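You operate a simulated robot arm through the tools that you are given. There is no shell and no other tool.

You are at the controls of a simulated two-armed robot. One attempt, no reset.

## Task
Put the cover on the fan box and tighten both screws with the click driver that its label names.
Fine: till it clicks; the driver goes back on its peg. Set down upright: what you pick out.
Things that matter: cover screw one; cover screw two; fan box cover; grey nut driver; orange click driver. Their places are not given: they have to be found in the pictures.

Only the result counts: the job must be done as asked and must still hold three seconds after the hand-in. Knocking over, shifting, dropping, spilling or breaking anything else fails it. A push-on lid holds only when it is set on centred and level and pressed home; a screw cap is set on level and turned clockwise until tight.

## Robot
Two 7-joint arms with two-finger parallel grippers on one trunk that stands fixed in place. Base frame: the origin is at the foot of the trunk, x ahead of it, y to its left, z up; the work surface is at about z = 800. Lengths are in mm, angles in rad, forces in N, time in s.
The left shoulder is at [70, 177, 1195], the right one opposite. With the tool pointing down near the work surface each hand reaches from about 100 to 720 mm from the base axis, measured 20 degrees to its own side. Payload 3.43 kg a hand.
The TCP of each hand is the grasp point between the finger pads, 30 mm short of the fingertips. In the tool frame z runs along the fingers and y along their closing line. The gripper opens to 94 mm. The fingers are 28 mm wide and 10 mm thick; the gripper's body (50 by 96 mm) begins 55 mm behind the TCP.
Orientation is that of the tool frame in the base frame, as a unit quaternion [x, y, z, w]. With the fingers straight down and closing along the base's y, the tool's x points along the base's -x, its y along +y and its z along -z.

## Interface
- The arms move only by the tool drive_tool. It takes "left_increments", "right_increments" or both (then of equal length, played together; a hand with none holds still); each is a list of rows, each a list of 7 numbers: the finger opening in cm, from 0 to 9.4, then the shift along the tool's x, y, z in cm, then the turn, a rotation vector about the tool's x, y, z in rad. In form: [[jaw, x, y, z, wx, wy, wz], ...]. A call has 1 to 20 rows; each row is the pose to reach, as a shift and turn from the pose commanded when the call began, along the tool's axes at that moment. Each row takes 0.2 s and may step no farther than 50 mm and 0.15 rad from the row before; otherwise, or with a gripper value out of range, the whole call is refused. A pose out of reach is approached as far as the arm can. The call stops where the force on the tool passes 40 N (or 10 N more than at its start, if that is more) or the arm is blocked; 0.2 s more then pass. The fingers move at their own pace (about 153 mm/s each) and stop on an object; they squeeze with about 22 N. The grip force told is the motor's: it shows also when the fingers shut on nothing. Time passes only in rows, and 0.2 s behind the last, so rows that repeat a pose let the fingers close. The reply holds the time, the measured pose of the TCP, the force on the tool along the base axes, the opening and the grip force, in the units named above and with some noise, with the torque about the TCP (base axes, N m) and any sound that the robot's microphone picked up.
- Cameras (640 x 400 px; columns grow to the right, rows downward): "scene" is now at [135.6, 12.9, 1504.7]; the picture's right is [0.15, -0.99, 0.00], its down [-0.64, -0.09, -0.76] and it looks along [0.75, 0.11, -0.65] (base axes); focal length 346 px, centre (320, 200). "left" rides on the left gripper at [76, -14, -102] in its tool frame; the picture's right is [0.18, 0.98, 0.00], its down [-0.75, 0.14, -0.64] and it looks along [-0.63, 0.12, 0.77] (tool axes); focal length 243 px, centre (320, 200). "right" rides on the right gripper at [76, 14, -103] in its tool frame; the picture's right is [-0.18, 0.98, 0.00], its down [-0.75, -0.14, -0.64] and it looks along [-0.63, -0.12, 0.77] (tool axes); focal length 243 px, centre (320, 200).
- camera(camera): a new picture of that camera. No time passes.
- lift_body(by): slides the trunk up (or, below 0, down) by that many mm; the arms and the scene camera ride with it, the base frame stays. It gives what a move gives, with no picture.
- aim_head(pan, tilt): turns the head with the scene camera to pan (to the left, within 1.501 rad either way) and tilt (down, from -0.506 to 1.204), counted from straight ahead of the robot. It gives what a move gives.
- probe_pixels(camera, pixels): for up to 12 pixels [column, row] of the newest picture of that camera ("zoom" is the newest enlarged one), the place [x, y, z] in the base frame of the surface seen there, good to about 2 mm. No time passes.
- enlarge(camera, box): a new picture of the part [left, top, right, bottom] of that camera's present view, enlarged. No time passes.
- sign_off(): hands the job in; it is judged then, once.

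Unless the task says otherwise, let go and move clear before handing in.

The tools are called after "Call:" by a JSON object that holds its "api" and its "payload". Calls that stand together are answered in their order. drive_tool: Moves the arms, as the interface text tells. Its arguments: {"type":"object","properties":{"left_increments":{"type":"array"},"right_increments":{"type":"array"}},"required":[]} The other tools are called the same way: lift_body (by) moves the trunk up or down; aim_head (pan, tilt) turns the head that bears the scene camera; camera (camera) takes a picture; probe_pixels (camera, pixels) gives the place of the surface under pixels of a picture; enlarge (camera, box) takes an enlarged picture of a part of a camera's view; sign_off () hands the job in.

At the start:

```text
time: 0.0
left_ee_pos: [484.9, 332.9, 1180.3]
left_tcp_rot: [0.001, 1.0, 0.0, 0.0]
left_force: [0.1, 0.8, -0.4]
left_wrist_torque: [-0.02, 0.05, 0.04]
left_grip_width: 93.9
left_finger_force: 0.0
right_ee_pos: [486.1, -56.3, 1118.9]
right_tcp_rot: [0.0, 1.0, 0.001, 0.001]
right_force: [-0.7, 0.3, 0.2]
right_wrist_torque: [0.01, 0.02, 0.0]
right_grip_width: 94.0
right_finger_force: 0.2
trunk travel left (down, up): [-775.0, 65.0]
head pan, tilt (commanded): [0.147, 0.705]
```

scene: 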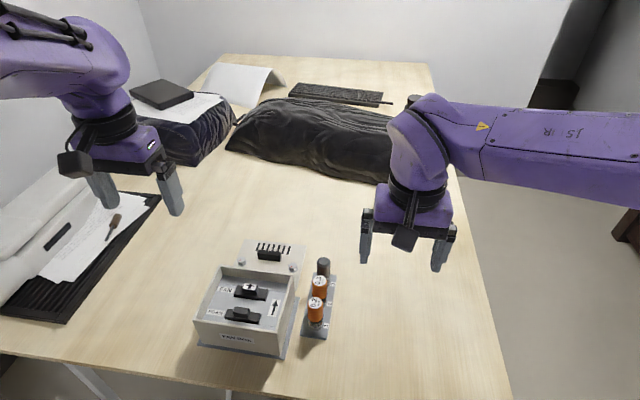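
right: 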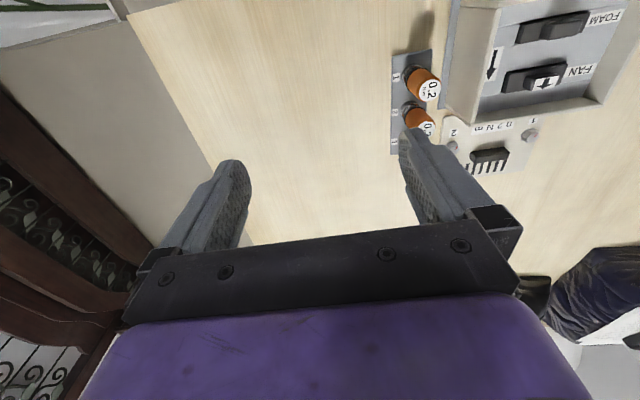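
left: 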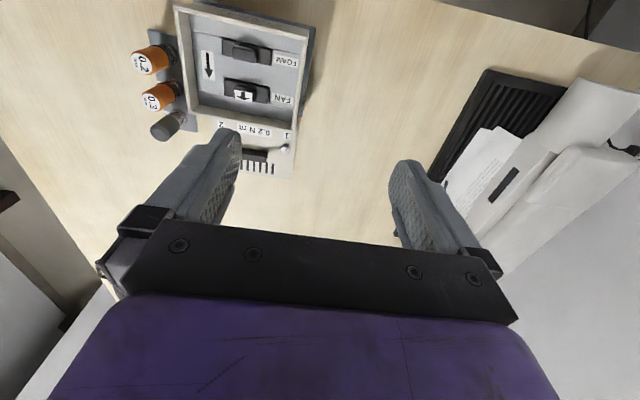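

The first pictures show the fan box near scene (245,310), the cover with two screws near (270,257), and a rack with two orange drivers and a grey one near (318,295). I'll enlarge these areas to read the labels.

Call:
{"api": "enlarge", "payload": {"camera": "scene", "box": [180, 225, 350, 365]}}

Call:
{"api": "enlarge", "payload": {"camera": "left", "box": [120, 0, 320, 180]}}

Call:
{"api": "enlarge", "payload": {"camera": "right", "box": [380, 0, 640, 190]}}

```text
2.86 times, centred on (265, 295) of scene
```

zoom: 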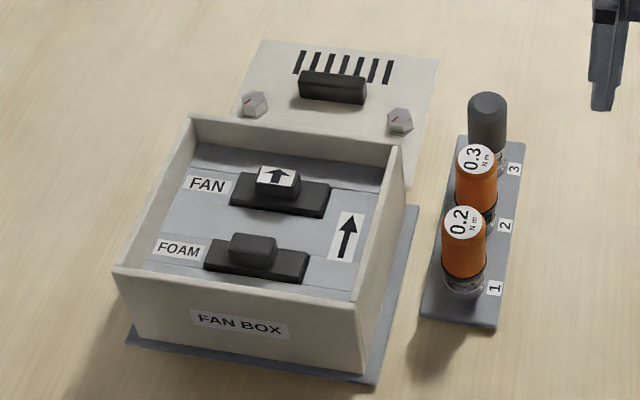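

```text
2.22 times, centred on (220, 90) of left
```

zoom: 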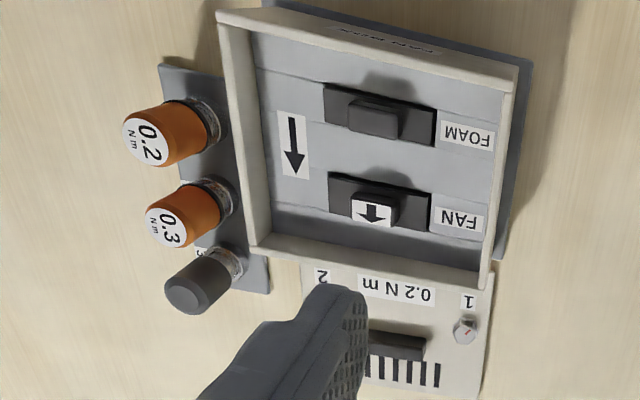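

```text
2.11 times, centred on (510, 95) of right
```

zoom: 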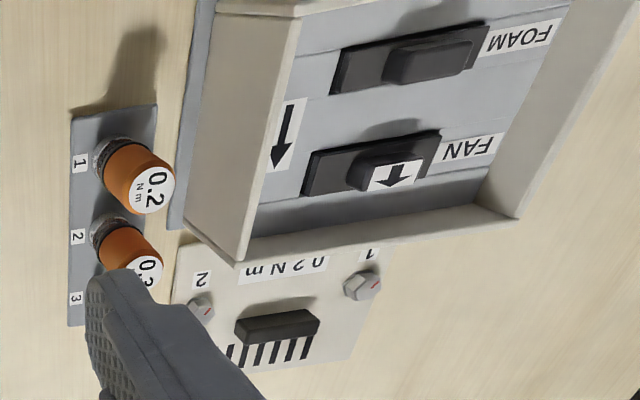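

The zoom shows the cover's label reads 0.2 N m, and peg 1 holds the orange driver marked 0.2. I'll probe positions of the box, cover and rack in the scene view.

Call:
{"api": "enlarge", "payload": {"camera": "scene", "box": [190, 230, 345, 327]}}

```text
4.12 times, centred on (268, 278) of scene
```

zoom: 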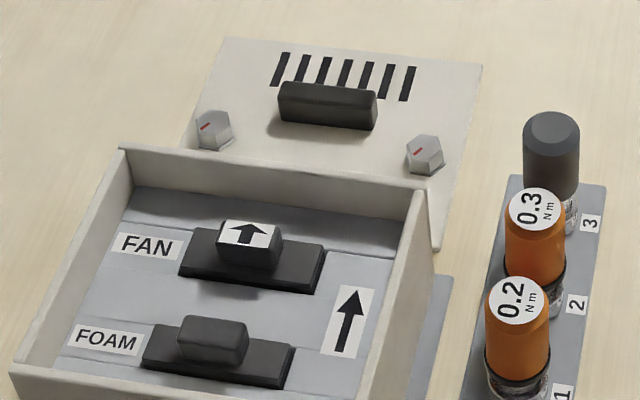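

The hex screw heads appear at zoom (213,130) and (424,155), the handle at (328,105). Probing those, plus box rim corners and driver tops.

Call:
{"api": "probe_pixels", "payload": {"camera": "zoom", "pixels": [[225, 40], [482, 66], [438, 245], [210, 122], [424, 146], [327, 90], [330, 118], [122, 147], [424, 192], [540, 200], [515, 295], [552, 125]]}}

Call:
{"api": "probe_pixels", "payload": {"camera": "scene", "pixels": [[212, 267], [197, 318], [282, 332], [292, 274], [201, 346], [278, 358], [255, 293], [262, 284], [308, 338], [325, 338], [335, 276], [240, 242]]}}

```text
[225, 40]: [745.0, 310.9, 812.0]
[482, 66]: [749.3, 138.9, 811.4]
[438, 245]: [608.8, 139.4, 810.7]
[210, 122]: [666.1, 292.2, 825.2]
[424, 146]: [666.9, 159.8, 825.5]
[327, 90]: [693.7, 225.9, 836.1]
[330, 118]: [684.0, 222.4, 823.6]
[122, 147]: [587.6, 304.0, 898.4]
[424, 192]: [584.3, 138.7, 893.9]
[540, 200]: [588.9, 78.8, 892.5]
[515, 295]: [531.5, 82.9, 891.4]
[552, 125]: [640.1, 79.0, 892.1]
```

```text
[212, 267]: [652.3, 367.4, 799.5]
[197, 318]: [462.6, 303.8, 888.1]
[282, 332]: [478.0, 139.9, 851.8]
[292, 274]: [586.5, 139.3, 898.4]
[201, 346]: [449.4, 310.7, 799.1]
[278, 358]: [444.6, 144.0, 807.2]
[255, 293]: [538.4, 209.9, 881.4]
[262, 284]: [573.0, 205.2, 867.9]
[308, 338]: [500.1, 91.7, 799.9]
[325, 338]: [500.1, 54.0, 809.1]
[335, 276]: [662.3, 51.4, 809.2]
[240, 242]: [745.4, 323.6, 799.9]
```

The cover lies flat behind the box (x 609–747, y 139–311, top z≈811), screws at (666,292) and (667,160); the 0.2 driver stands at about (531,83). I'll move the left hand over the box for a better view and pull the right hand aside.

Call:
{"api": "drive_tool", "payload": {"left_increments": [[9.4, 1.1, -2.9, 1.6, 0, 0, 0], [9.4, 2.2, -5.8, 3.2, 0, 0, 0], [9.4, 3.3, -8.7, 4.8, 0, 0, 0], [9.4, 4.4, -11.5, 6.4, 0, 0, 0], [9.4, 5.5, -14.3, 8.0, 0, 0, 0], [9.4, 5.5, -14.3, 8.0, 0, 0, 0]], "right_increments": [[9.4, 0, -4, 0, 0, 0, 0], [9.4, 0, -8, 0, 0, 0, 0], [9.4, 0, -12, 0, 0, 0, 0], [9.4, 0, -15, 0, 0, 0, 0], [9.4, 0, -15, 0, 0, 0, 0], [9.4, 0, -15, 0, 0, 0, 0]]}}

Call:
{"api": "camera", "payload": {"camera": "left"}}

Call:
{"api": "camera", "payload": {"camera": "scene"}}

```text
time: 1.4
left_ee_pos: [425.4, 194.2, 1095.0]
left_tcp_rot: [-0.003, 1.0, 0.003, -0.017]
left_force: [-0.6, 0.2, 0.4]
left_wrist_torque: [-0.01, -0.01, -0.01]
left_grip_width: 94.1
left_finger_force: 0.1
left hand out of reach, approached as far as the arm can: row 5, 6
right_ee_pos: [485.1, -203.8, 1119.5]
right_tcp_rot: [0.0, 1.0, -0.001, 0.002]
right_force: [-0.6, 1.0, 0.1]
right_wrist_torque: [-0.03, 0.03, 0.0]
right_grip_width: 94.1
right_finger_force: 0.1
trunk travel left (down, up): [-775.0, 65.0]
head pan, tilt (commanded): [0.147, 0.705]
```

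```text
taken
```

left: 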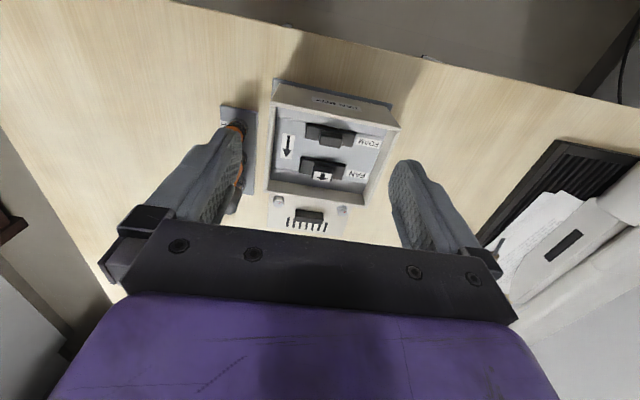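

```text
taken
```

scene: 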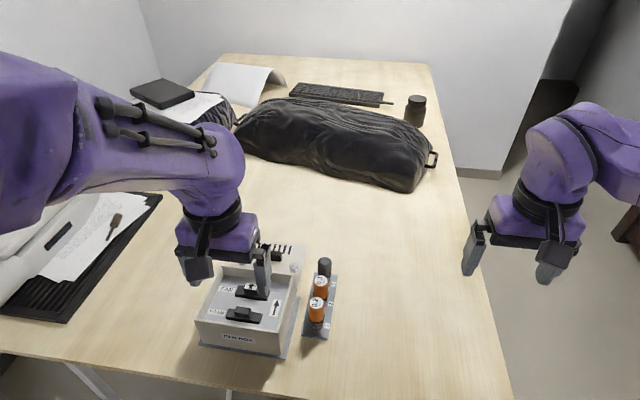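

The left camera now sees the box at (335,135) and cover at (308,215). Zooming in on the box.

Call:
{"api": "enlarge", "payload": {"camera": "left", "box": [245, 70, 421, 180]}}

Call:
{"api": "enlarge", "payload": {"camera": "left", "box": [245, 160, 365, 236]}}

```text
3.64 times, centred on (333, 125) of left
```

zoom: 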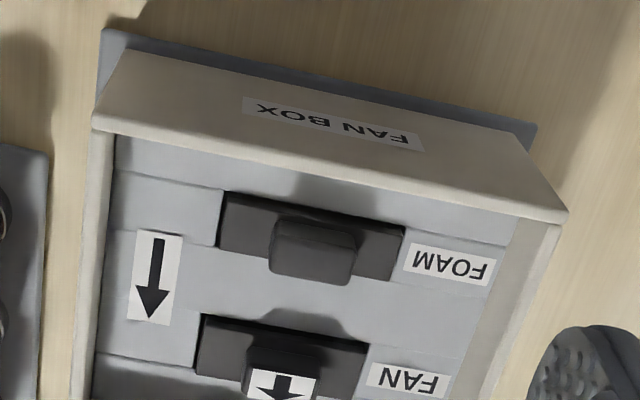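

```text
5.26 times, centred on (305, 198) of left
```

zoom: 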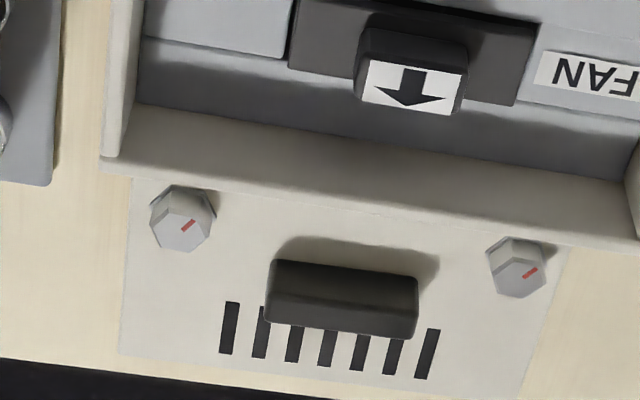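

The box interior shows FAN and FOAM blocks in place with matching arrows, and the cover with its handle and two hex screws just behind. I'll move the left hand forward above the cover to look closely.

Call:
{"api": "drive_tool", "payload": {"left_increments": [[9.4, -4, 0.6, 0, 0, 0, 0], [9.4, -8, 1.2, 0.5, 0, 0, 0], [9.4, -12, 1.8, 2, 0, 0, 0], [9.4, -16, 2.4, 4, 0, 0, 0], [9.4, -20, 3.0, 6.5, 0, 0, 0], [9.4, -21.5, 3.0, 9, 0, 0, 0], [9.4, -21.5, 3.0, 10, 0, 0, 0], [9.4, -21.5, 3.0, 10, 0, 0, 0]]}}

Call:
{"api": "camera", "payload": {"camera": "left"}}

Call:
{"api": "camera", "payload": {"camera": "scene"}}

```text
time: 3.2
left_ee_pos: [644.2, 219.2, 1001.0]
left_tcp_rot: [0.001, 1.0, 0.0, 0.0]
left_force: [0.3, 0.7, -0.1]
left_wrist_torque: [0.03, -0.04, -0.02]
left_grip_width: 93.9
left_finger_force: 0.1
right_ee_pos: [487.1, -206.8, 1118.7]
right_tcp_rot: [0.0, 1.0, 0.001, 0.001]
right_force: [-1.0, -0.8, 0.6]
right_wrist_torque: [-0.01, -0.02, 0.0]
right_grip_width: 94.0
right_finger_force: 0.0
trunk travel left (down, up): [-775.0, 65.0]
head pan, tilt (commanded): [0.147, 0.705]
```

```text
taken
```

left: 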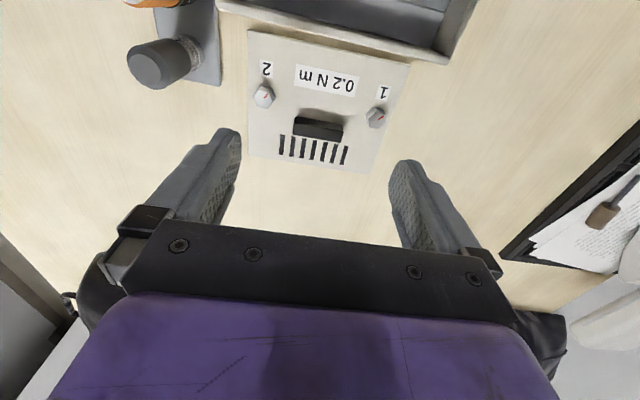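

```text
taken
```

scene: 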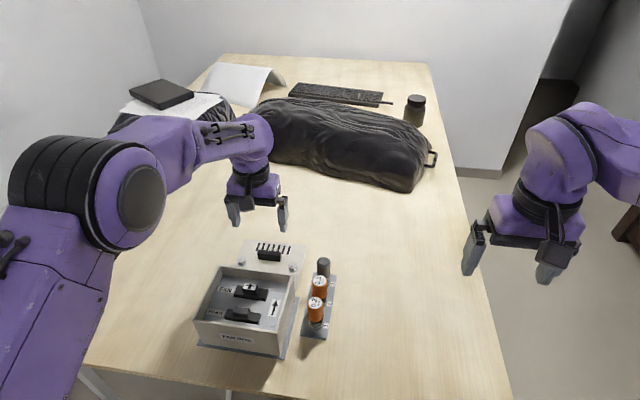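

Cover is clearly seen at left camera (325,105). Zoom in on it and probe corners and features.

Call:
{"api": "enlarge", "payload": {"camera": "left", "box": [220, 0, 460, 180]}}

```text
2.22 times, centred on (340, 90) of left
```

zoom: 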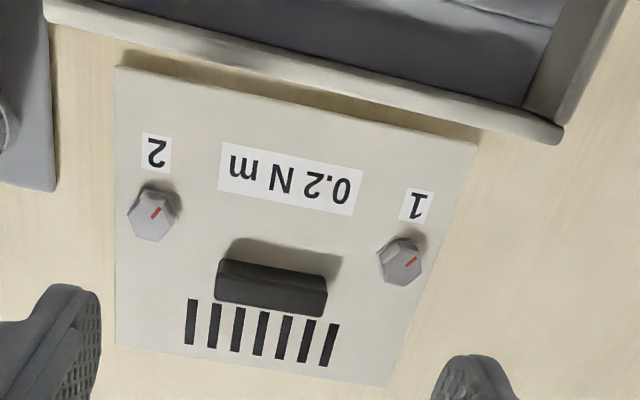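

Call:
{"api": "probe_pixels", "payload": {"camera": "zoom", "pixels": [[118, 69], [476, 144], [385, 384], [119, 343], [157, 214], [408, 263], [221, 262], [325, 282], [218, 297], [320, 312], [270, 270], [272, 300]]}}

Call:
{"api": "probe_pixels", "payload": {"camera": "zoom", "pixels": [[60, 12], [554, 133], [570, 125], [535, 100], [47, 5], [300, 60], [300, 78], [165, 230], [415, 277], [140, 215], [170, 195], [280, 250]]}}

```text
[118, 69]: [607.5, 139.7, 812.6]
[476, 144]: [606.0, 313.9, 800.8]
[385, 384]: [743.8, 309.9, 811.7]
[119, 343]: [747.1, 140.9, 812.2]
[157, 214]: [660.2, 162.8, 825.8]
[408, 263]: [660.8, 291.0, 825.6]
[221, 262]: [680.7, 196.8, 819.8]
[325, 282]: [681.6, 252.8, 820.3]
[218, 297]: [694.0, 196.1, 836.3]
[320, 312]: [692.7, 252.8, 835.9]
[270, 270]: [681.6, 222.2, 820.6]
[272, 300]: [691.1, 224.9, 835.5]
```

```text
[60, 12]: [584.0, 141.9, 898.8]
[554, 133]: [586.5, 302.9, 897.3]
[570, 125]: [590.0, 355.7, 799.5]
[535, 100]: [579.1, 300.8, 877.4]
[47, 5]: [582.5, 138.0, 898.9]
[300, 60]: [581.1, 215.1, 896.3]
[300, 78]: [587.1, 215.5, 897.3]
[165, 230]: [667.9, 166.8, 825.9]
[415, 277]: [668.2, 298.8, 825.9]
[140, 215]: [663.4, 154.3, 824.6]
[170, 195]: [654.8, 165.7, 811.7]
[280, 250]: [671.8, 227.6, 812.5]
```

Cover spans x 607–747, y 140–311; handle y 197–253, top z 836, near face x≈681. Now measuring the box rim in the scene view.

Call:
{"api": "enlarge", "payload": {"camera": "scene", "box": [185, 255, 310, 360]}}

```text
3.81 times, centred on (248, 308) of scene
```

zoom: 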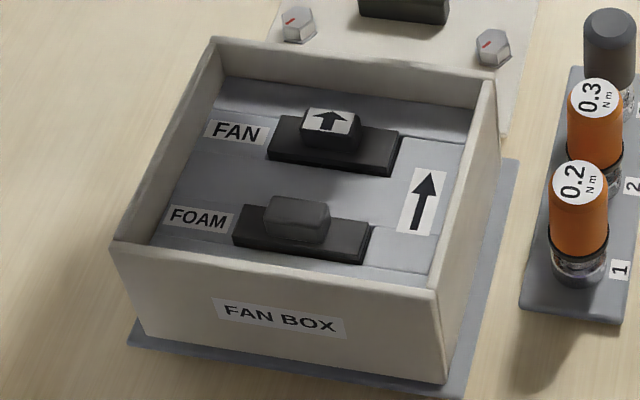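

Call:
{"api": "probe_pixels", "payload": {"camera": "zoom", "pixels": [[117, 246], [432, 292], [490, 83], [214, 42], [165, 140], [163, 143], [280, 268], [460, 190], [350, 62], [300, 278], [150, 245], [400, 290]]}}

Call:
{"api": "probe_pixels", "payload": {"camera": "zoom", "pixels": [[200, 180], [280, 180], [400, 260], [330, 120], [300, 210], [330, 155], [300, 245], [440, 140], [215, 90], [420, 115], [240, 250], [170, 225]]}}

```text
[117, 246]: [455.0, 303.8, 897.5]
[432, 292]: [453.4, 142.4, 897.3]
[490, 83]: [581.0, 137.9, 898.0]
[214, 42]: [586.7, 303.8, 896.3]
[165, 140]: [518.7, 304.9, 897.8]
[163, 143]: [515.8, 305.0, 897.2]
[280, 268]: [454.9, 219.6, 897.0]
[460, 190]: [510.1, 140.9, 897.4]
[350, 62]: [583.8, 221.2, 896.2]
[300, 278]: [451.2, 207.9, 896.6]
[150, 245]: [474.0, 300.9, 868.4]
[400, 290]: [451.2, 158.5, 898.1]
```

```text
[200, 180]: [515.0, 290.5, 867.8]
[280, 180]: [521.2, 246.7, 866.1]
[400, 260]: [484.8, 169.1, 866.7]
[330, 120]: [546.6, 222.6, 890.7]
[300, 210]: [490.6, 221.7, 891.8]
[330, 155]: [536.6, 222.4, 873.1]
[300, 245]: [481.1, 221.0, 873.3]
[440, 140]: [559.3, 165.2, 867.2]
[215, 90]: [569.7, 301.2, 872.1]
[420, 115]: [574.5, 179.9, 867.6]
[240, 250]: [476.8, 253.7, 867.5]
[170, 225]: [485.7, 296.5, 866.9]
```

Box rim: outer x 451–588, y 138–305 (centre ≈ (519.5, 221.5)), top z≈897.5. Let me look at the cover's edge closely to see whether it has a skirt or lip.

Call:
{"api": "enlarge", "payload": {"camera": "scene", "box": [280, 240, 320, 295]}}

Call:
{"api": "enlarge", "payload": {"camera": "right", "box": [480, 0, 640, 150]}}

```text
7.27 times, centred on (300, 268) of scene
```

zoom: 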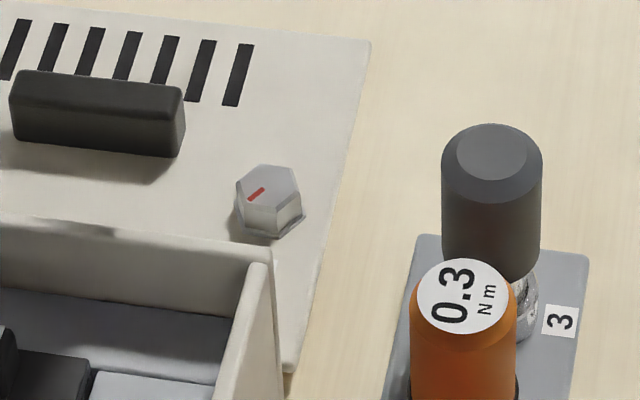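

```text
2.67 times, centred on (560, 75) of right
```

zoom: 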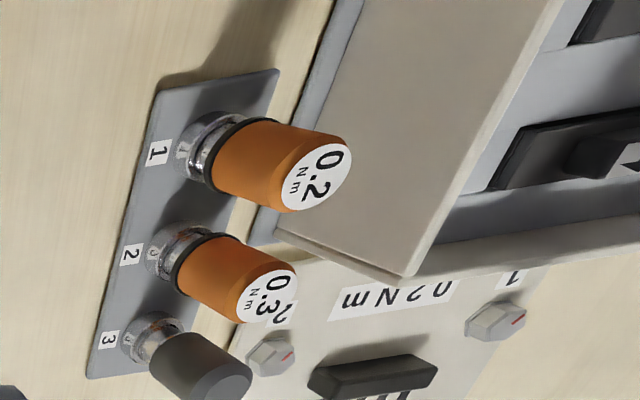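

The cover appears to be a flat plate about 12 mm proud of the table. I'll turn the left hand 90° so its fingers close across the handle's narrow side (along x), above (690, 225).

Call:
{"api": "drive_tool", "payload": {"left_increments": [[9.4, -0.5, 0.1, 0, 0, 0, -0.145], [9.4, -1.0, 0.2, 0, 0, 0, -0.29], [9.4, -1.5, 0.3, 0, 0, 0, -0.435], [9.4, -2.0, 0.4, 0, 0, 0, -0.58], [9.4, -2.5, 0.5, 0, 0, 0, -0.725], [9.4, -3.0, 0.5, 0, 0, 0, -0.87], [9.4, -3.5, 0.5, 0, 0, 0, -1.015], [9.4, -4.0, 0.5, 0, 0, 0, -1.16], [9.4, -4.5, 0.5, 0, 0, 0, -1.305], [9.4, -4.5, 0.5, 0, 0, 0, -1.45], [9.4, -4.5, 0.5, 0, 0, 0, -1.571], [9.4, -4.5, 0.5, 0, 0, 0, -1.571]]}}

Call:
{"api": "camera", "payload": {"camera": "left"}}

Call:
{"api": "camera", "payload": {"camera": "scene"}}

```text
time: 5.8
left_ee_pos: [690.0, 223.7, 1000.2]
left_tcp_rot: [0.708, -0.706, 0.0, 0.0]
left_force: [0.0, 0.4, 0.0]
left_wrist_torque: [0.03, 0.01, -0.06]
left_grip_width: 94.1
left_finger_force: 0.0
right_ee_pos: [485.0, -206.7, 1118.5]
right_tcp_rot: [0.0, 1.0, 0.001, 0.0]
right_force: [-0.1, -0.1, -0.3]
right_wrist_torque: [0.0, 0.01, 0.02]
right_grip_width: 94.0
right_finger_force: 0.1
trunk travel left (down, up): [-775.0, 65.0]
head pan, tilt (commanded): [0.147, 0.705]
```

```text
taken
```

left: 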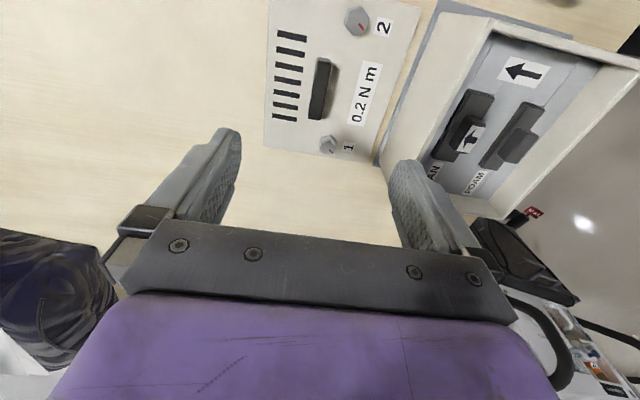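

```text
taken
```

scene: 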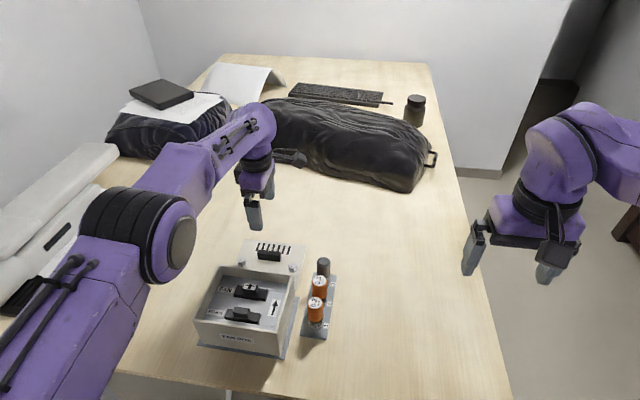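

The left hand is rotated and above the handle; the camera now views cover at (330,85). Zooming to refine cover and handle positions.

Call:
{"api": "enlarge", "payload": {"camera": "left", "box": [250, 0, 430, 165]}}

```text
2.42 times, centred on (340, 82) of left
```

zoom: 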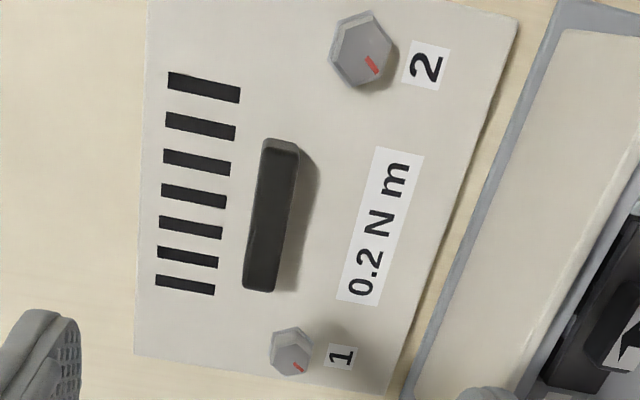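

Call:
{"api": "probe_pixels", "payload": {"camera": "zoom", "pixels": [[516, 20], [388, 392], [137, 352], [264, 152], [296, 154], [246, 287], [272, 289], [361, 50], [291, 352], [270, 220], [150, 5], [370, 65]]}}

Call:
{"api": "probe_pixels", "payload": {"camera": "zoom", "pixels": [[280, 142], [334, 32], [385, 40], [362, 15], [362, 88], [273, 350], [308, 352], [295, 330], [290, 372], [450, 200], [139, 250], [148, 50]]}}

```text
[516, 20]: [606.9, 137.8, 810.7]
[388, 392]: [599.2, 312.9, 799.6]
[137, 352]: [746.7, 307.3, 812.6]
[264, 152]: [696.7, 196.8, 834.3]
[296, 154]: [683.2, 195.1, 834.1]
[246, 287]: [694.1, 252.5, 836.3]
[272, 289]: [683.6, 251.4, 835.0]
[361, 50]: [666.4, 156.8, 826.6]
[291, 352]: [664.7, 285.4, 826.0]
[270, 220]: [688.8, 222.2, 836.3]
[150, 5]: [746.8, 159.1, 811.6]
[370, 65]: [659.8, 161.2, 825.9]
```

```text
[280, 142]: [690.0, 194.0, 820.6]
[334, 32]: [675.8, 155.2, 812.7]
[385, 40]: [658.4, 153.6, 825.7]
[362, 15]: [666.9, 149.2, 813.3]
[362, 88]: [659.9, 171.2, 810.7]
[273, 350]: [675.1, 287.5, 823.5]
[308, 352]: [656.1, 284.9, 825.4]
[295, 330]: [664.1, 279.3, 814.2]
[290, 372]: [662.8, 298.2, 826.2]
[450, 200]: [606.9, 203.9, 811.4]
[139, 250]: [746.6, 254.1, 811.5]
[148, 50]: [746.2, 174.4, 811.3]
```

Handle centre is about (690, 224), aligned with base axes, and the hand is directly above. Descending to TCP z≈845 (fingertips ~3 mm above the cover) and closing on the handle.

Call:
{"api": "drive_tool", "payload": {"left_increments": [[6, 0, 0, 4, 0, 0, 0], [5, 0, 0, 8, 0, 0, 0], [5, 0, 0, 11, 0, 0, 0], [5, 0, 0, 13, 0, 0, 0], [5, 0, 0, 14.5, 0, 0, 0], [5, 0, 0, 15.5, 0, 0, 0], [5, 0, 0, 15.5, 0, 0, 0]]}}

Call:
{"api": "camera", "payload": {"camera": "left"}}

Call:
{"api": "camera", "payload": {"camera": "scene"}}

```text
time: 7.4
left_ee_pos: [676.7, 231.2, 850.0]
left_tcp_rot: [0.707, -0.707, 0.0, 0.0]
left_force: [-0.8, 0.1, -0.9]
left_wrist_torque: [-0.01, -0.03, 0.0]
left_grip_width: 50.1
left_finger_force: 0.0
left hand out of reach, approached as far as the arm can: row 3, 4, 5, 6, 7
right_ee_pos: [486.0, -206.6, 1119.5]
right_tcp_rot: [0.0, 1.0, 0.001, 0.001]
right_force: [0.1, -0.1, 0.0]
right_wrist_torque: [0.0, -0.01, -0.01]
right_grip_width: 93.9
right_finger_force: 0.1
trunk travel left (down, up): [-775.0, 65.0]
head pan, tilt (commanded): [0.147, 0.705]
```

```text
taken
```

left: 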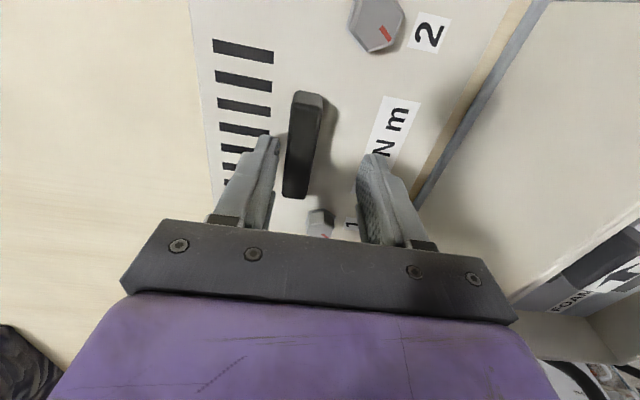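

```text
taken
```

scene: 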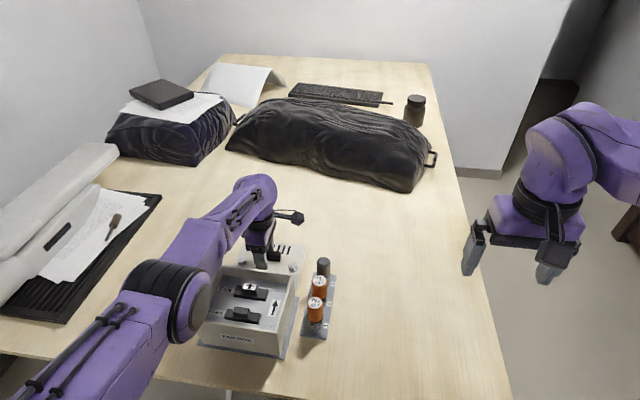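

The pose was short of reach: hand stopped at (677, 231, 850), fingers around the handle but off-centre. I'll check arm link heights before lowering the trunk to extend reach.

Call:
{"api": "probe_pixels", "payload": {"camera": "scene", "pixels": [[188, 310], [165, 340], [140, 300], [205, 325], [110, 340], [60, 380], [545, 140], [600, 120], [625, 110], [240, 220]]}}

```text
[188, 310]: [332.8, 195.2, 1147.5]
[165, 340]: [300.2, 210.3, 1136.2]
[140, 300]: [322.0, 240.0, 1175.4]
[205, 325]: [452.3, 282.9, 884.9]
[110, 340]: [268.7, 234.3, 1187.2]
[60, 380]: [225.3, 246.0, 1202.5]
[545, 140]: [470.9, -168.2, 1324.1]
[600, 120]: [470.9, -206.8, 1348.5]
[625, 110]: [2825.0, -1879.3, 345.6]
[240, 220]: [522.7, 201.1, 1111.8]
```

The elbow sits high (z≈1150), so there's room to lower. I'll raise the hand straight up first, then lower the trunk 120 mm.

Call:
{"api": "drive_tool", "payload": {"left_increments": [[5, 0, 0, -4, 0, 0, 0], [5, 0, 0, -8, 0, 0, 0], [5, 0, 0, -12, 0, 0, 0], [5, 0, 0, -15.5, 0, 0, 0], [5, 0, 0, -15.5, 0, 0, 0]]}}

Call:
{"api": "lift_body", "payload": {"by": -120}}

Call:
{"api": "camera", "payload": {"camera": "scene"}}

Call:
{"api": "camera", "payload": {"camera": "left"}}

```text
time: 8.6
left_ee_pos: [677.7, 233.0, 1004.5]
left_tcp_rot: [-0.707, 0.708, 0.0, 0.0]
left_force: [0.0, 0.1, -0.2]
left_wrist_torque: [-0.03, 0.02, -0.01]
left_grip_width: 49.7
left_finger_force: 0.1
right_ee_pos: [486.2, -207.4, 1118.3]
right_tcp_rot: [0.0, 1.0, 0.001, 0.001]
right_force: [0.0, -0.5, 0.2]
right_wrist_torque: [-0.02, 0.02, -0.01]
right_grip_width: 94.0
right_finger_force: 0.1
trunk travel left (down, up): [-775.0, 65.0]
head pan, tilt (commanded): [0.147, 0.705]
```

```text
time: 10.1
left_ee_pos: [676.4, 232.2, 885.5]
left_tcp_rot: [-0.707, 0.707, 0.0, 0.0]
left_force: [0.9, -0.5, 0.0]
left_wrist_torque: [-0.03, 0.01, -0.02]
left_grip_width: 50.0
left_finger_force: 0.1
right_ee_pos: [486.0, -206.7, 999.2]
right_tcp_rot: [0.001, 1.0, 0.001, 0.001]
right_force: [-0.8, 0.6, -0.3]
right_wrist_torque: [-0.05, -0.01, 0.0]
right_grip_width: 94.2
right_finger_force: 0.0
trunk travel left (down, up): [-655.0, 185.0]
head pan, tilt (commanded): [0.147, 0.705]
```

```text
taken
```

scene: 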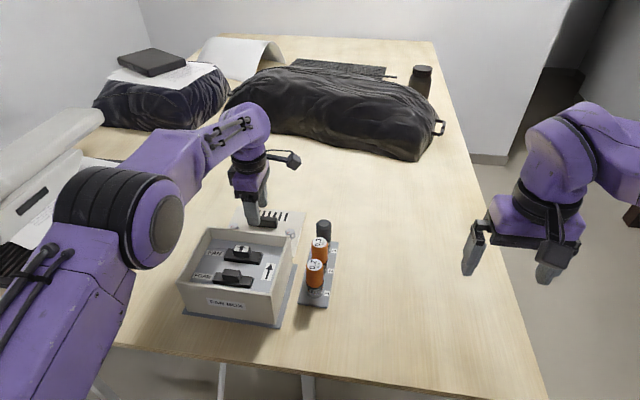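

```text
taken
```

left: 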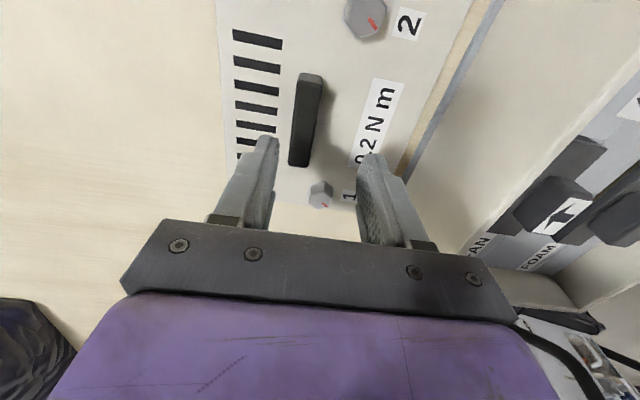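

After lowering, the hand is at (676, 232, 885). Shifting to (690, 224) first, then checking.

Call:
{"api": "drive_tool", "payload": {"left_increments": [[5, 0.4, -0.7, 0, 0, 0, 0], [5, 0.8, -1.35, 0, 0, 0, 0], [5, 0.8, -1.35, 0, 0, 0, 0]]}}

Call:
{"api": "camera", "payload": {"camera": "left"}}

```text
time: 10.9
left_ee_pos: [691.7, 225.4, 885.9]
left_tcp_rot: [0.707, -0.707, -0.001, 0.0]
left_force: [0.0, 0.9, 0.3]
left_wrist_torque: [0.0, 0.0, 0.01]
left_grip_width: 50.2
left_finger_force: 0.1
right_ee_pos: [484.8, -207.2, 1000.3]
right_tcp_rot: [0.0, 1.0, 0.001, 0.0]
right_force: [0.8, 0.9, -0.3]
right_wrist_torque: [0.02, -0.03, 0.0]
right_grip_width: 94.0
right_finger_force: 0.2
trunk travel left (down, up): [-655.0, 185.0]
head pan, tilt (commanded): [0.147, 0.705]
```

```text
taken
```

left: 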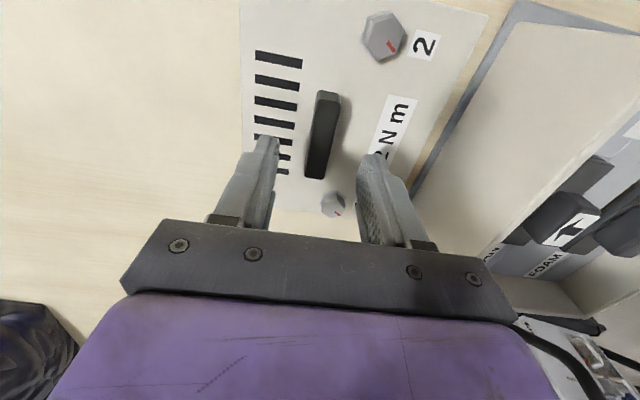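

Hand is centred over the handle at (691, 225, 886). Descending 41 mm, with fingers still open.

Call:
{"api": "drive_tool", "payload": {"left_increments": [[5, 0, 0.1, 1.5, 0, 0, 0], [5, 0, 0.1, 3, 0, 0, 0], [5, 0, 0.1, 4.1, 0, 0, 0], [5, 0, 0.1, 4.1, 0, 0, 0]]}}

Call:
{"api": "camera", "payload": {"camera": "left"}}

Call:
{"api": "enlarge", "payload": {"camera": "scene", "box": [200, 180, 320, 270]}}

```text
time: 11.9
left_ee_pos: [689.9, 224.9, 843.4]
left_tcp_rot: [-0.707, 0.707, 0.0, 0.0]
left_force: [-0.4, -0.7, -0.2]
left_wrist_torque: [0.02, 0.0, -0.01]
left_grip_width: 49.8
left_finger_force: 0.0
right_ee_pos: [486.6, -207.8, 998.9]
right_tcp_rot: [0.0, 1.0, 0.001, 0.001]
right_force: [-1.0, 0.1, 1.0]
right_wrist_torque: [0.02, 0.02, 0.03]
right_grip_width: 94.0
right_finger_force: 0.0
trunk travel left (down, up): [-655.0, 185.0]
head pan, tilt (commanded): [0.147, 0.705]
```

```text
taken
```

left: 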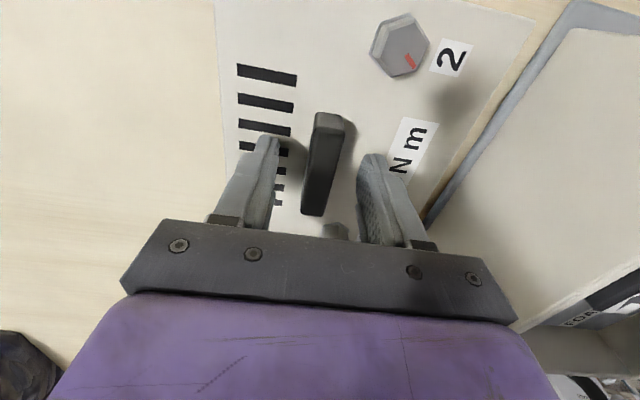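

```text
4.44 times, centred on (260, 225) of scene
```

zoom: 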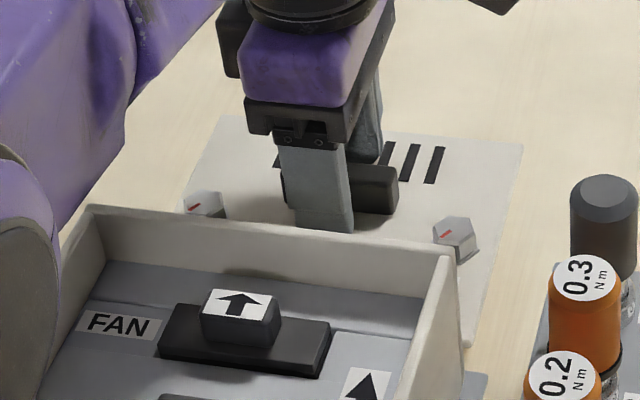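

Fingers straddle the handle with tips just above the plate. Closing on it.

Call:
{"api": "drive_tool", "payload": {"left_increments": [[1.0, 0, 0, 0, 0, 0, 0], [0.5, 0, 0, 0, 0, 0, 0], [0.5, 0, 0, 0, 0, 0, 0], [0.5, 0, 0, 0, 0, 0, 0]]}}

Call:
{"api": "camera", "payload": {"camera": "left"}}

```text
time: 12.9
left_ee_pos: [690.1, 223.0, 843.2]
left_tcp_rot: [-0.707, 0.707, 0.001, 0.0]
left_force: [0.1, -0.3, -0.1]
left_wrist_torque: [0.05, 0.02, 0.03]
left_grip_width: 15.6
left_finger_force: 21.8
right_ee_pos: [487.0, -206.1, 999.8]
right_tcp_rot: [0.0, 1.0, -0.001, 0.001]
right_force: [-0.3, 1.0, -1.3]
right_wrist_torque: [-0.01, -0.01, -0.03]
right_grip_width: 94.2
right_finger_force: 0.1
trunk travel left (down, up): [-655.0, 185.0]
head pan, tilt (commanded): [0.147, 0.705]
```

```text
taken
```

left: 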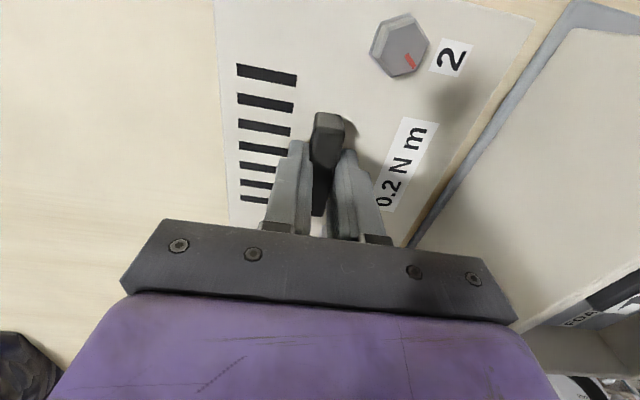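

Handle gripped: width 15.6 mm, 22 N. Lifting straight up ~140 mm.

Call:
{"api": "drive_tool", "payload": {"left_increments": [[0.5, 0, 0, -0.5, 0, 0, 0], [0.5, 0, 0, -1.5, 0, 0, 0], [0.5, 0, 0, -3.5, 0, 0, 0], [0.5, 0, 0, -6, 0, 0, 0], [0.5, 0, 0, -9, 0, 0, 0], [0.5, 0, 0, -12, 0, 0, 0], [0.5, 0, 0, -14, 0, 0, 0], [0.5, 0, 0, -14, 0, 0, 0]]}}

Call:
{"api": "camera", "payload": {"camera": "scene"}}

Call:
{"api": "camera", "payload": {"camera": "left"}}

Call:
{"api": "camera", "payload": {"camera": "right"}}

```text
time: 14.7
left_ee_pos: [689.8, 224.6, 984.0]
left_tcp_rot: [0.708, -0.706, 0.0, -0.001]
left_force: [0.0, -0.4, -1.9]
left_wrist_torque: [0.02, 0.01, -0.02]
left_grip_width: 15.4
left_finger_force: 22.0
right_ee_pos: [486.1, -207.0, 999.8]
right_tcp_rot: [0.0, 1.0, 0.001, 0.0]
right_force: [-0.8, 0.4, 0.5]
right_wrist_torque: [-0.01, -0.02, 0.0]
right_grip_width: 93.9
right_finger_force: 0.1
trunk travel left (down, up): [-655.0, 185.0]
head pan, tilt (commanded): [0.147, 0.705]
```

```text
taken
```

scene: 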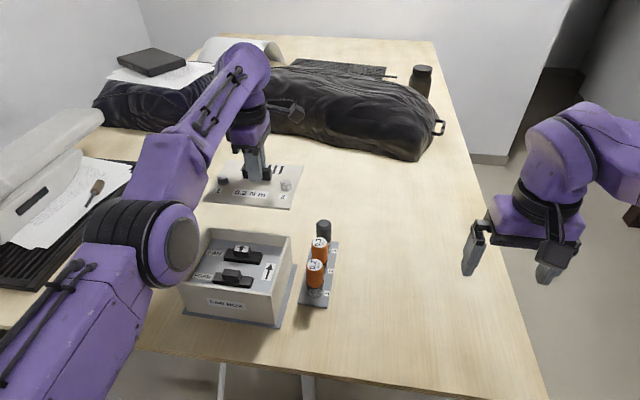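

```text
taken
```

left: 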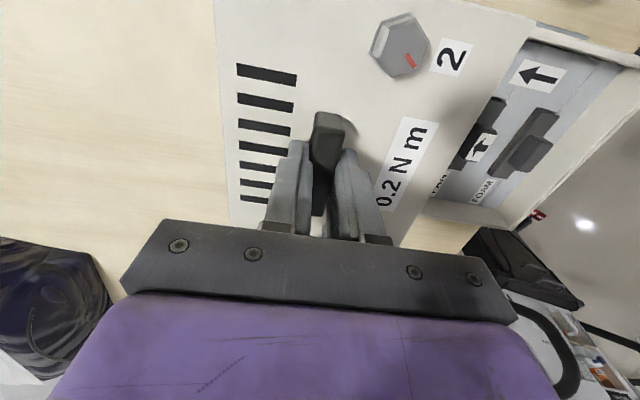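

```text
taken
```

right: 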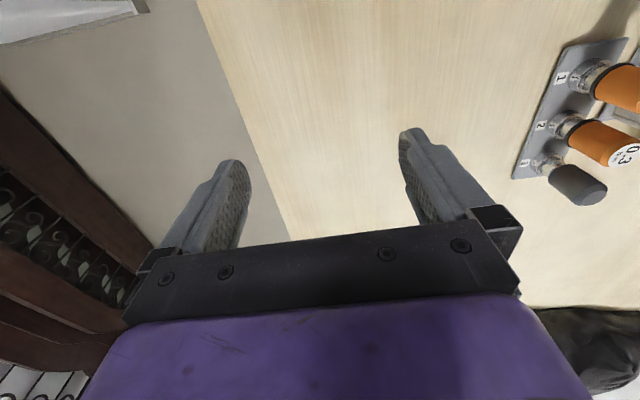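

The cover is lifted (scene (250,185)) and appears level. Zooming to examine its edge and the empty box.

Call:
{"api": "enlarge", "payload": {"camera": "scene", "box": [190, 145, 320, 225]}}

Call:
{"api": "enlarge", "payload": {"camera": "scene", "box": [170, 215, 310, 330]}}

```text
4.92 times, centred on (255, 185) of scene
```

zoom: 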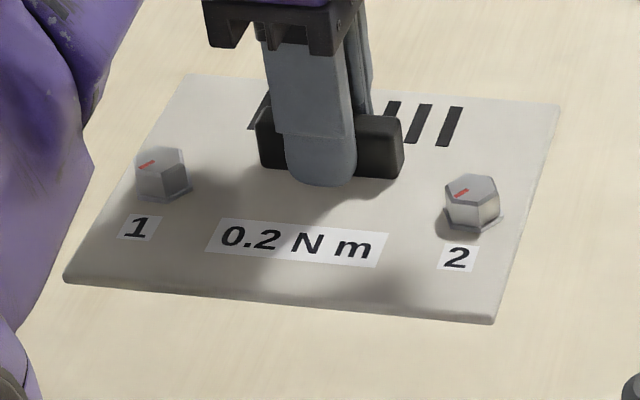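

```text
3.48 times, centred on (240, 272) of scene
```

zoom: 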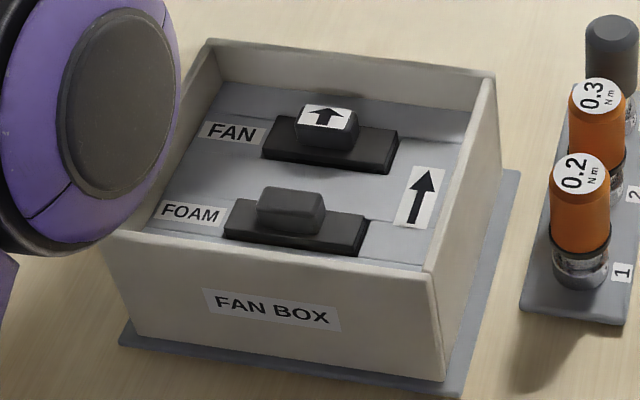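

The cover's visible edge is thin (~4 mm), so it likely has a plug lip beneath that must drop into the box. Measuring the box walls carefully: outer front and right faces, inner back and left faces.

Call:
{"api": "probe_pixels", "payload": {"camera": "zoom", "pixels": [[150, 300], [180, 330], [380, 320], [400, 350], [300, 350], [460, 220], [470, 180], [455, 300], [480, 150], [300, 75], [400, 85], [250, 65]]}}

Call:
{"api": "probe_pixels", "payload": {"camera": "zoom", "pixels": [[200, 90], [190, 115], [180, 140], [200, 243], [300, 257], [380, 266], [445, 210], [465, 140], [480, 95], [300, 52], [400, 62], [205, 45]]}}

```text
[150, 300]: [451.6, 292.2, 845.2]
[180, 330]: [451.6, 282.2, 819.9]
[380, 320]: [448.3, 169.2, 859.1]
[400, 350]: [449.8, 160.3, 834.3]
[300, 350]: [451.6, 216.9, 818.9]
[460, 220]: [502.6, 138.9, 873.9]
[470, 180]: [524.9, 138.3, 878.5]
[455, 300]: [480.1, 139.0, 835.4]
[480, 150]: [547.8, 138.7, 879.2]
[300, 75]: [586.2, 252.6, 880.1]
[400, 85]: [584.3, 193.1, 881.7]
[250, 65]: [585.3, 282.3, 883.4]
```

```text
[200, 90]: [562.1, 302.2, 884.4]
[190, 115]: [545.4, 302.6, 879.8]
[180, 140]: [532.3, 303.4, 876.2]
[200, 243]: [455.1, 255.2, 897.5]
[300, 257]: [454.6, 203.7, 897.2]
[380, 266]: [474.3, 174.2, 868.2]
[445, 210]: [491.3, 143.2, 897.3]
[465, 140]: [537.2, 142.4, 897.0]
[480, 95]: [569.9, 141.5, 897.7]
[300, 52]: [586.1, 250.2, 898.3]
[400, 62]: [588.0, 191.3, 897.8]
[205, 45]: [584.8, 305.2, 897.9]
```

Box inner cavity measures about x 454.6–585.3, y 142.7–302.7, centre ≈ (520, 222.7). The cover centre relative to TCP is ≈ (−13.3, +0.4), so I aim for TCP (533.3, 222.3). Raising the trunk back first for elbow clearance.

Call:
{"api": "lift_body", "payload": {"by": 120}}

Call:
{"api": "camera", "payload": {"camera": "scene"}}

```text
time: 16.2
left_ee_pos: [689.3, 224.7, 1103.3]
left_tcp_rot: [-0.707, 0.707, -0.001, 0.001]
left_force: [1.5, -0.6, -1.7]
left_wrist_torque: [0.03, 0.01, 0.0]
left_grip_width: 15.7
left_finger_force: 22.1
right_ee_pos: [486.0, -207.6, 1118.7]
right_tcp_rot: [0.0, 1.0, 0.0, 0.0]
right_force: [0.5, 0.6, -0.1]
right_wrist_torque: [0.04, 0.0, -0.01]
right_grip_width: 93.9
right_finger_force: 0.0
trunk travel left (down, up): [-775.0, 65.0]
head pan, tilt (commanded): [0.147, 0.705]
```

```text
taken
```

scene: 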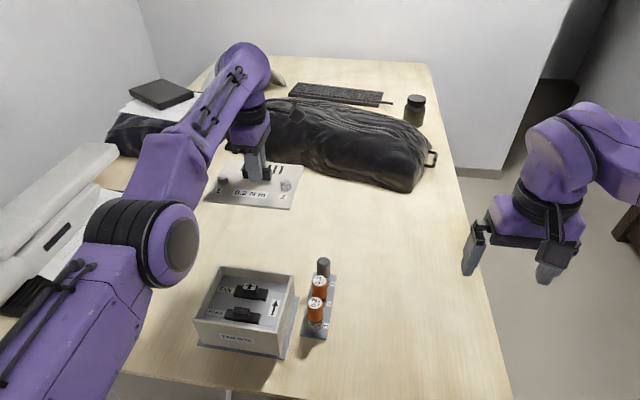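

Cover is held level. Moving it back and down to hover over the box at TCP z≈980.

Call:
{"api": "drive_tool", "payload": {"left_increments": [[0.5, 0, 2, 0, 0, 0, 0], [0.5, 0.1, 4.5, 1, 0, 0, 0], [0.5, 0.1, 7.5, 2.5, 0, 0, 0], [0.5, 0.15, 10.5, 4.5, 0, 0, 0], [0.5, 0.2, 13, 7, 0, 0, 0], [0.5, 0.23, 15, 9.5, 0, 0, 0], [0.5, 0.23, 15.63, 11.5, 0, 0, 0], [0.5, 0.23, 15.63, 12.35, 0, 0, 0], [0.5, 0.23, 15.63, 12.35, 0, 0, 0]]}}

Call:
{"api": "camera", "payload": {"camera": "scene"}}

Call:
{"api": "camera", "payload": {"camera": "left"}}

```text
time: 18.2
left_ee_pos: [695.9, 216.5, 984.1]
left_tcp_rot: [-0.707, 0.707, -0.001, 0.0]
left_force: [0.6, 0.2, -1.4]
left_wrist_torque: [0.02, -0.03, -0.01]
left_grip_width: 16.0
left_finger_force: 22.0
left hand out of reach, approached as far as the arm can: row 1, 2, 3, 4, 5, 6, 7, 8, 9
right_ee_pos: [486.0, -208.3, 1117.0]
right_tcp_rot: [0.0, 1.0, 0.0, 0.0]
right_force: [0.7, -0.1, -0.1]
right_wrist_torque: [-0.02, 0.01, 0.02]
right_grip_width: 94.1
right_finger_force: 0.2
trunk travel left (down, up): [-775.0, 65.0]
head pan, tilt (commanded): [0.147, 0.705]
```

```text
taken
```

scene: 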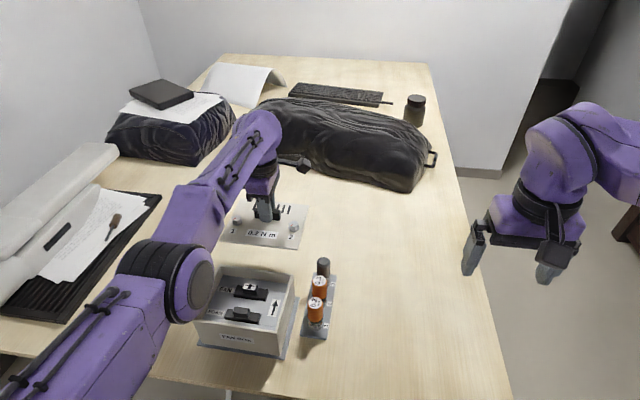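

```text
taken
```

left: 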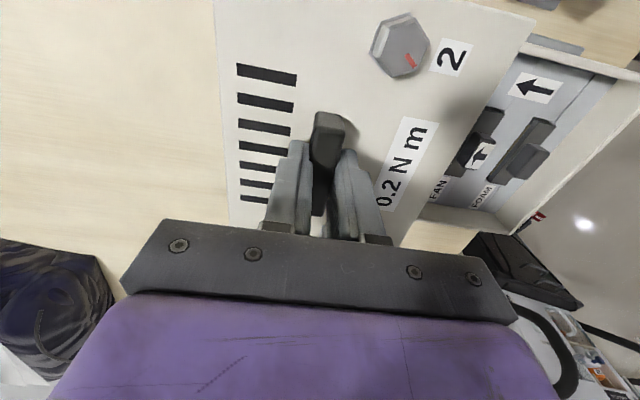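

The arm refused to come back in x with the hand turned −90° (stuck at x≈696), so this wrist pose hits a joint limit. I'll set the cover back down where it was and regrip with the unrotated hand on the handle's ends.

Call:
{"api": "lift_body", "payload": {"by": -120}}

```text
time: 19.7
left_ee_pos: [694.3, 216.1, 865.0]
left_tcp_rot: [-0.707, 0.708, 0.001, 0.001]
left_force: [-0.1, 0.7, -1.5]
left_wrist_torque: [-0.01, 0.02, -0.02]
left_grip_width: 15.4
left_finger_force: 22.3
right_ee_pos: [485.5, -206.3, 999.1]
right_tcp_rot: [0.0, 1.0, 0.001, 0.001]
right_force: [0.3, 0.7, -0.2]
right_wrist_torque: [0.0, 0.01, -0.01]
right_grip_width: 94.1
right_finger_force: 0.0
trunk travel left (down, up): [-655.0, 185.0]
head pan, tilt (commanded): [0.147, 0.705]
```

Hand at (695, 216, 865), cover bottom ≈ 821. Shifting back over its old place and lowering gently to the table.

Call:
{"api": "drive_tool", "payload": {"left_increments": [[0.5, -0.4, 0.2, 0, 0, 0, 0], [0.5, -0.8, 0.45, 0.5, 0, 0, 0], [0.5, -0.8, 0.45, 1.2, 0, 0, 0], [0.5, -0.8, 0.45, 1.8, 0, 0, 0], [0.5, -0.8, 0.45, 2.05, 0, 0, 0], [0.5, -0.8, 0.45, 2.15, 0, 0, 0], [0.5, -0.8, 0.45, 2.15, 0, 0, 0]]}}

Call:
{"api": "camera", "payload": {"camera": "scene"}}

```text
time: 21.3
left_ee_pos: [693.6, 223.9, 844.1]
left_tcp_rot: [0.707, -0.707, 0.0, 0.0]
left_force: [0.0, 0.5, 1.5]
left_wrist_torque: [-0.15, -0.01, 0.0]
left_grip_width: 15.6
left_finger_force: 22.5
left hand out of reach, approached as far as the arm can: row 2, 3, 4, 5, 6, 7
right_ee_pos: [486.1, -206.3, 999.0]
right_tcp_rot: [0.001, 1.0, 0.0, 0.001]
right_force: [0.0, -0.4, 0.1]
right_wrist_torque: [-0.02, 0.01, 0.03]
right_grip_width: 93.8
right_finger_force: 0.1
trunk travel left (down, up): [-655.0, 185.0]
head pan, tilt (commanded): [0.147, 0.705]
```

```text
taken
```

scene: 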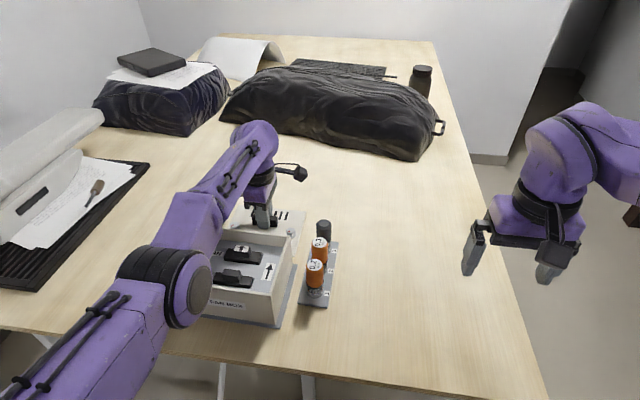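

Force flipped to +1.5 N, so the cover rests on the table. Opening the fingers and rising.

Call:
{"api": "drive_tool", "payload": {"left_increments": [[3, 0, 0, 0, 0, 0, 0], [5, 0, 0, 0, 0, 0, 0], [5, 0, 0, 0, 0, 0, 0], [5, 0, 0, -2, 0, 0, 0], [5, 0, 0, -5, 0, 0, 0], [5, 0, 0, -9, 0, 0, 0], [5, 0, 0, -12, 0, 0, 0], [5, 0, 0, -12, 0, 0, 0]]}}

Call:
{"api": "camera", "payload": {"camera": "left"}}

```text
time: 23.1
left_ee_pos: [692.4, 225.7, 962.4]
left_tcp_rot: [-0.707, 0.707, 0.0, 0.0]
left_force: [0.1, -0.5, -0.5]
left_wrist_torque: [0.01, 0.04, 0.01]
left_grip_width: 50.1
left_finger_force: 0.1
right_ee_pos: [485.6, -206.7, 998.1]
right_tcp_rot: [0.0, 1.0, 0.001, 0.0]
right_force: [0.5, -0.2, -0.5]
right_wrist_torque: [-0.01, 0.0, 0.02]
right_grip_width: 93.9
right_finger_force: 0.1
trunk travel left (down, up): [-655.0, 185.0]
head pan, tilt (commanded): [0.147, 0.705]
```

```text
taken
```

left: 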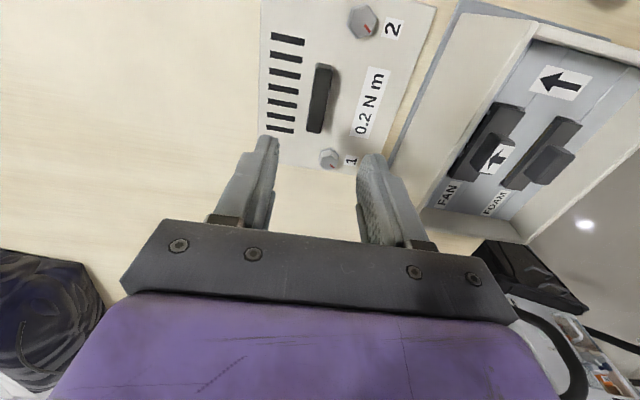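

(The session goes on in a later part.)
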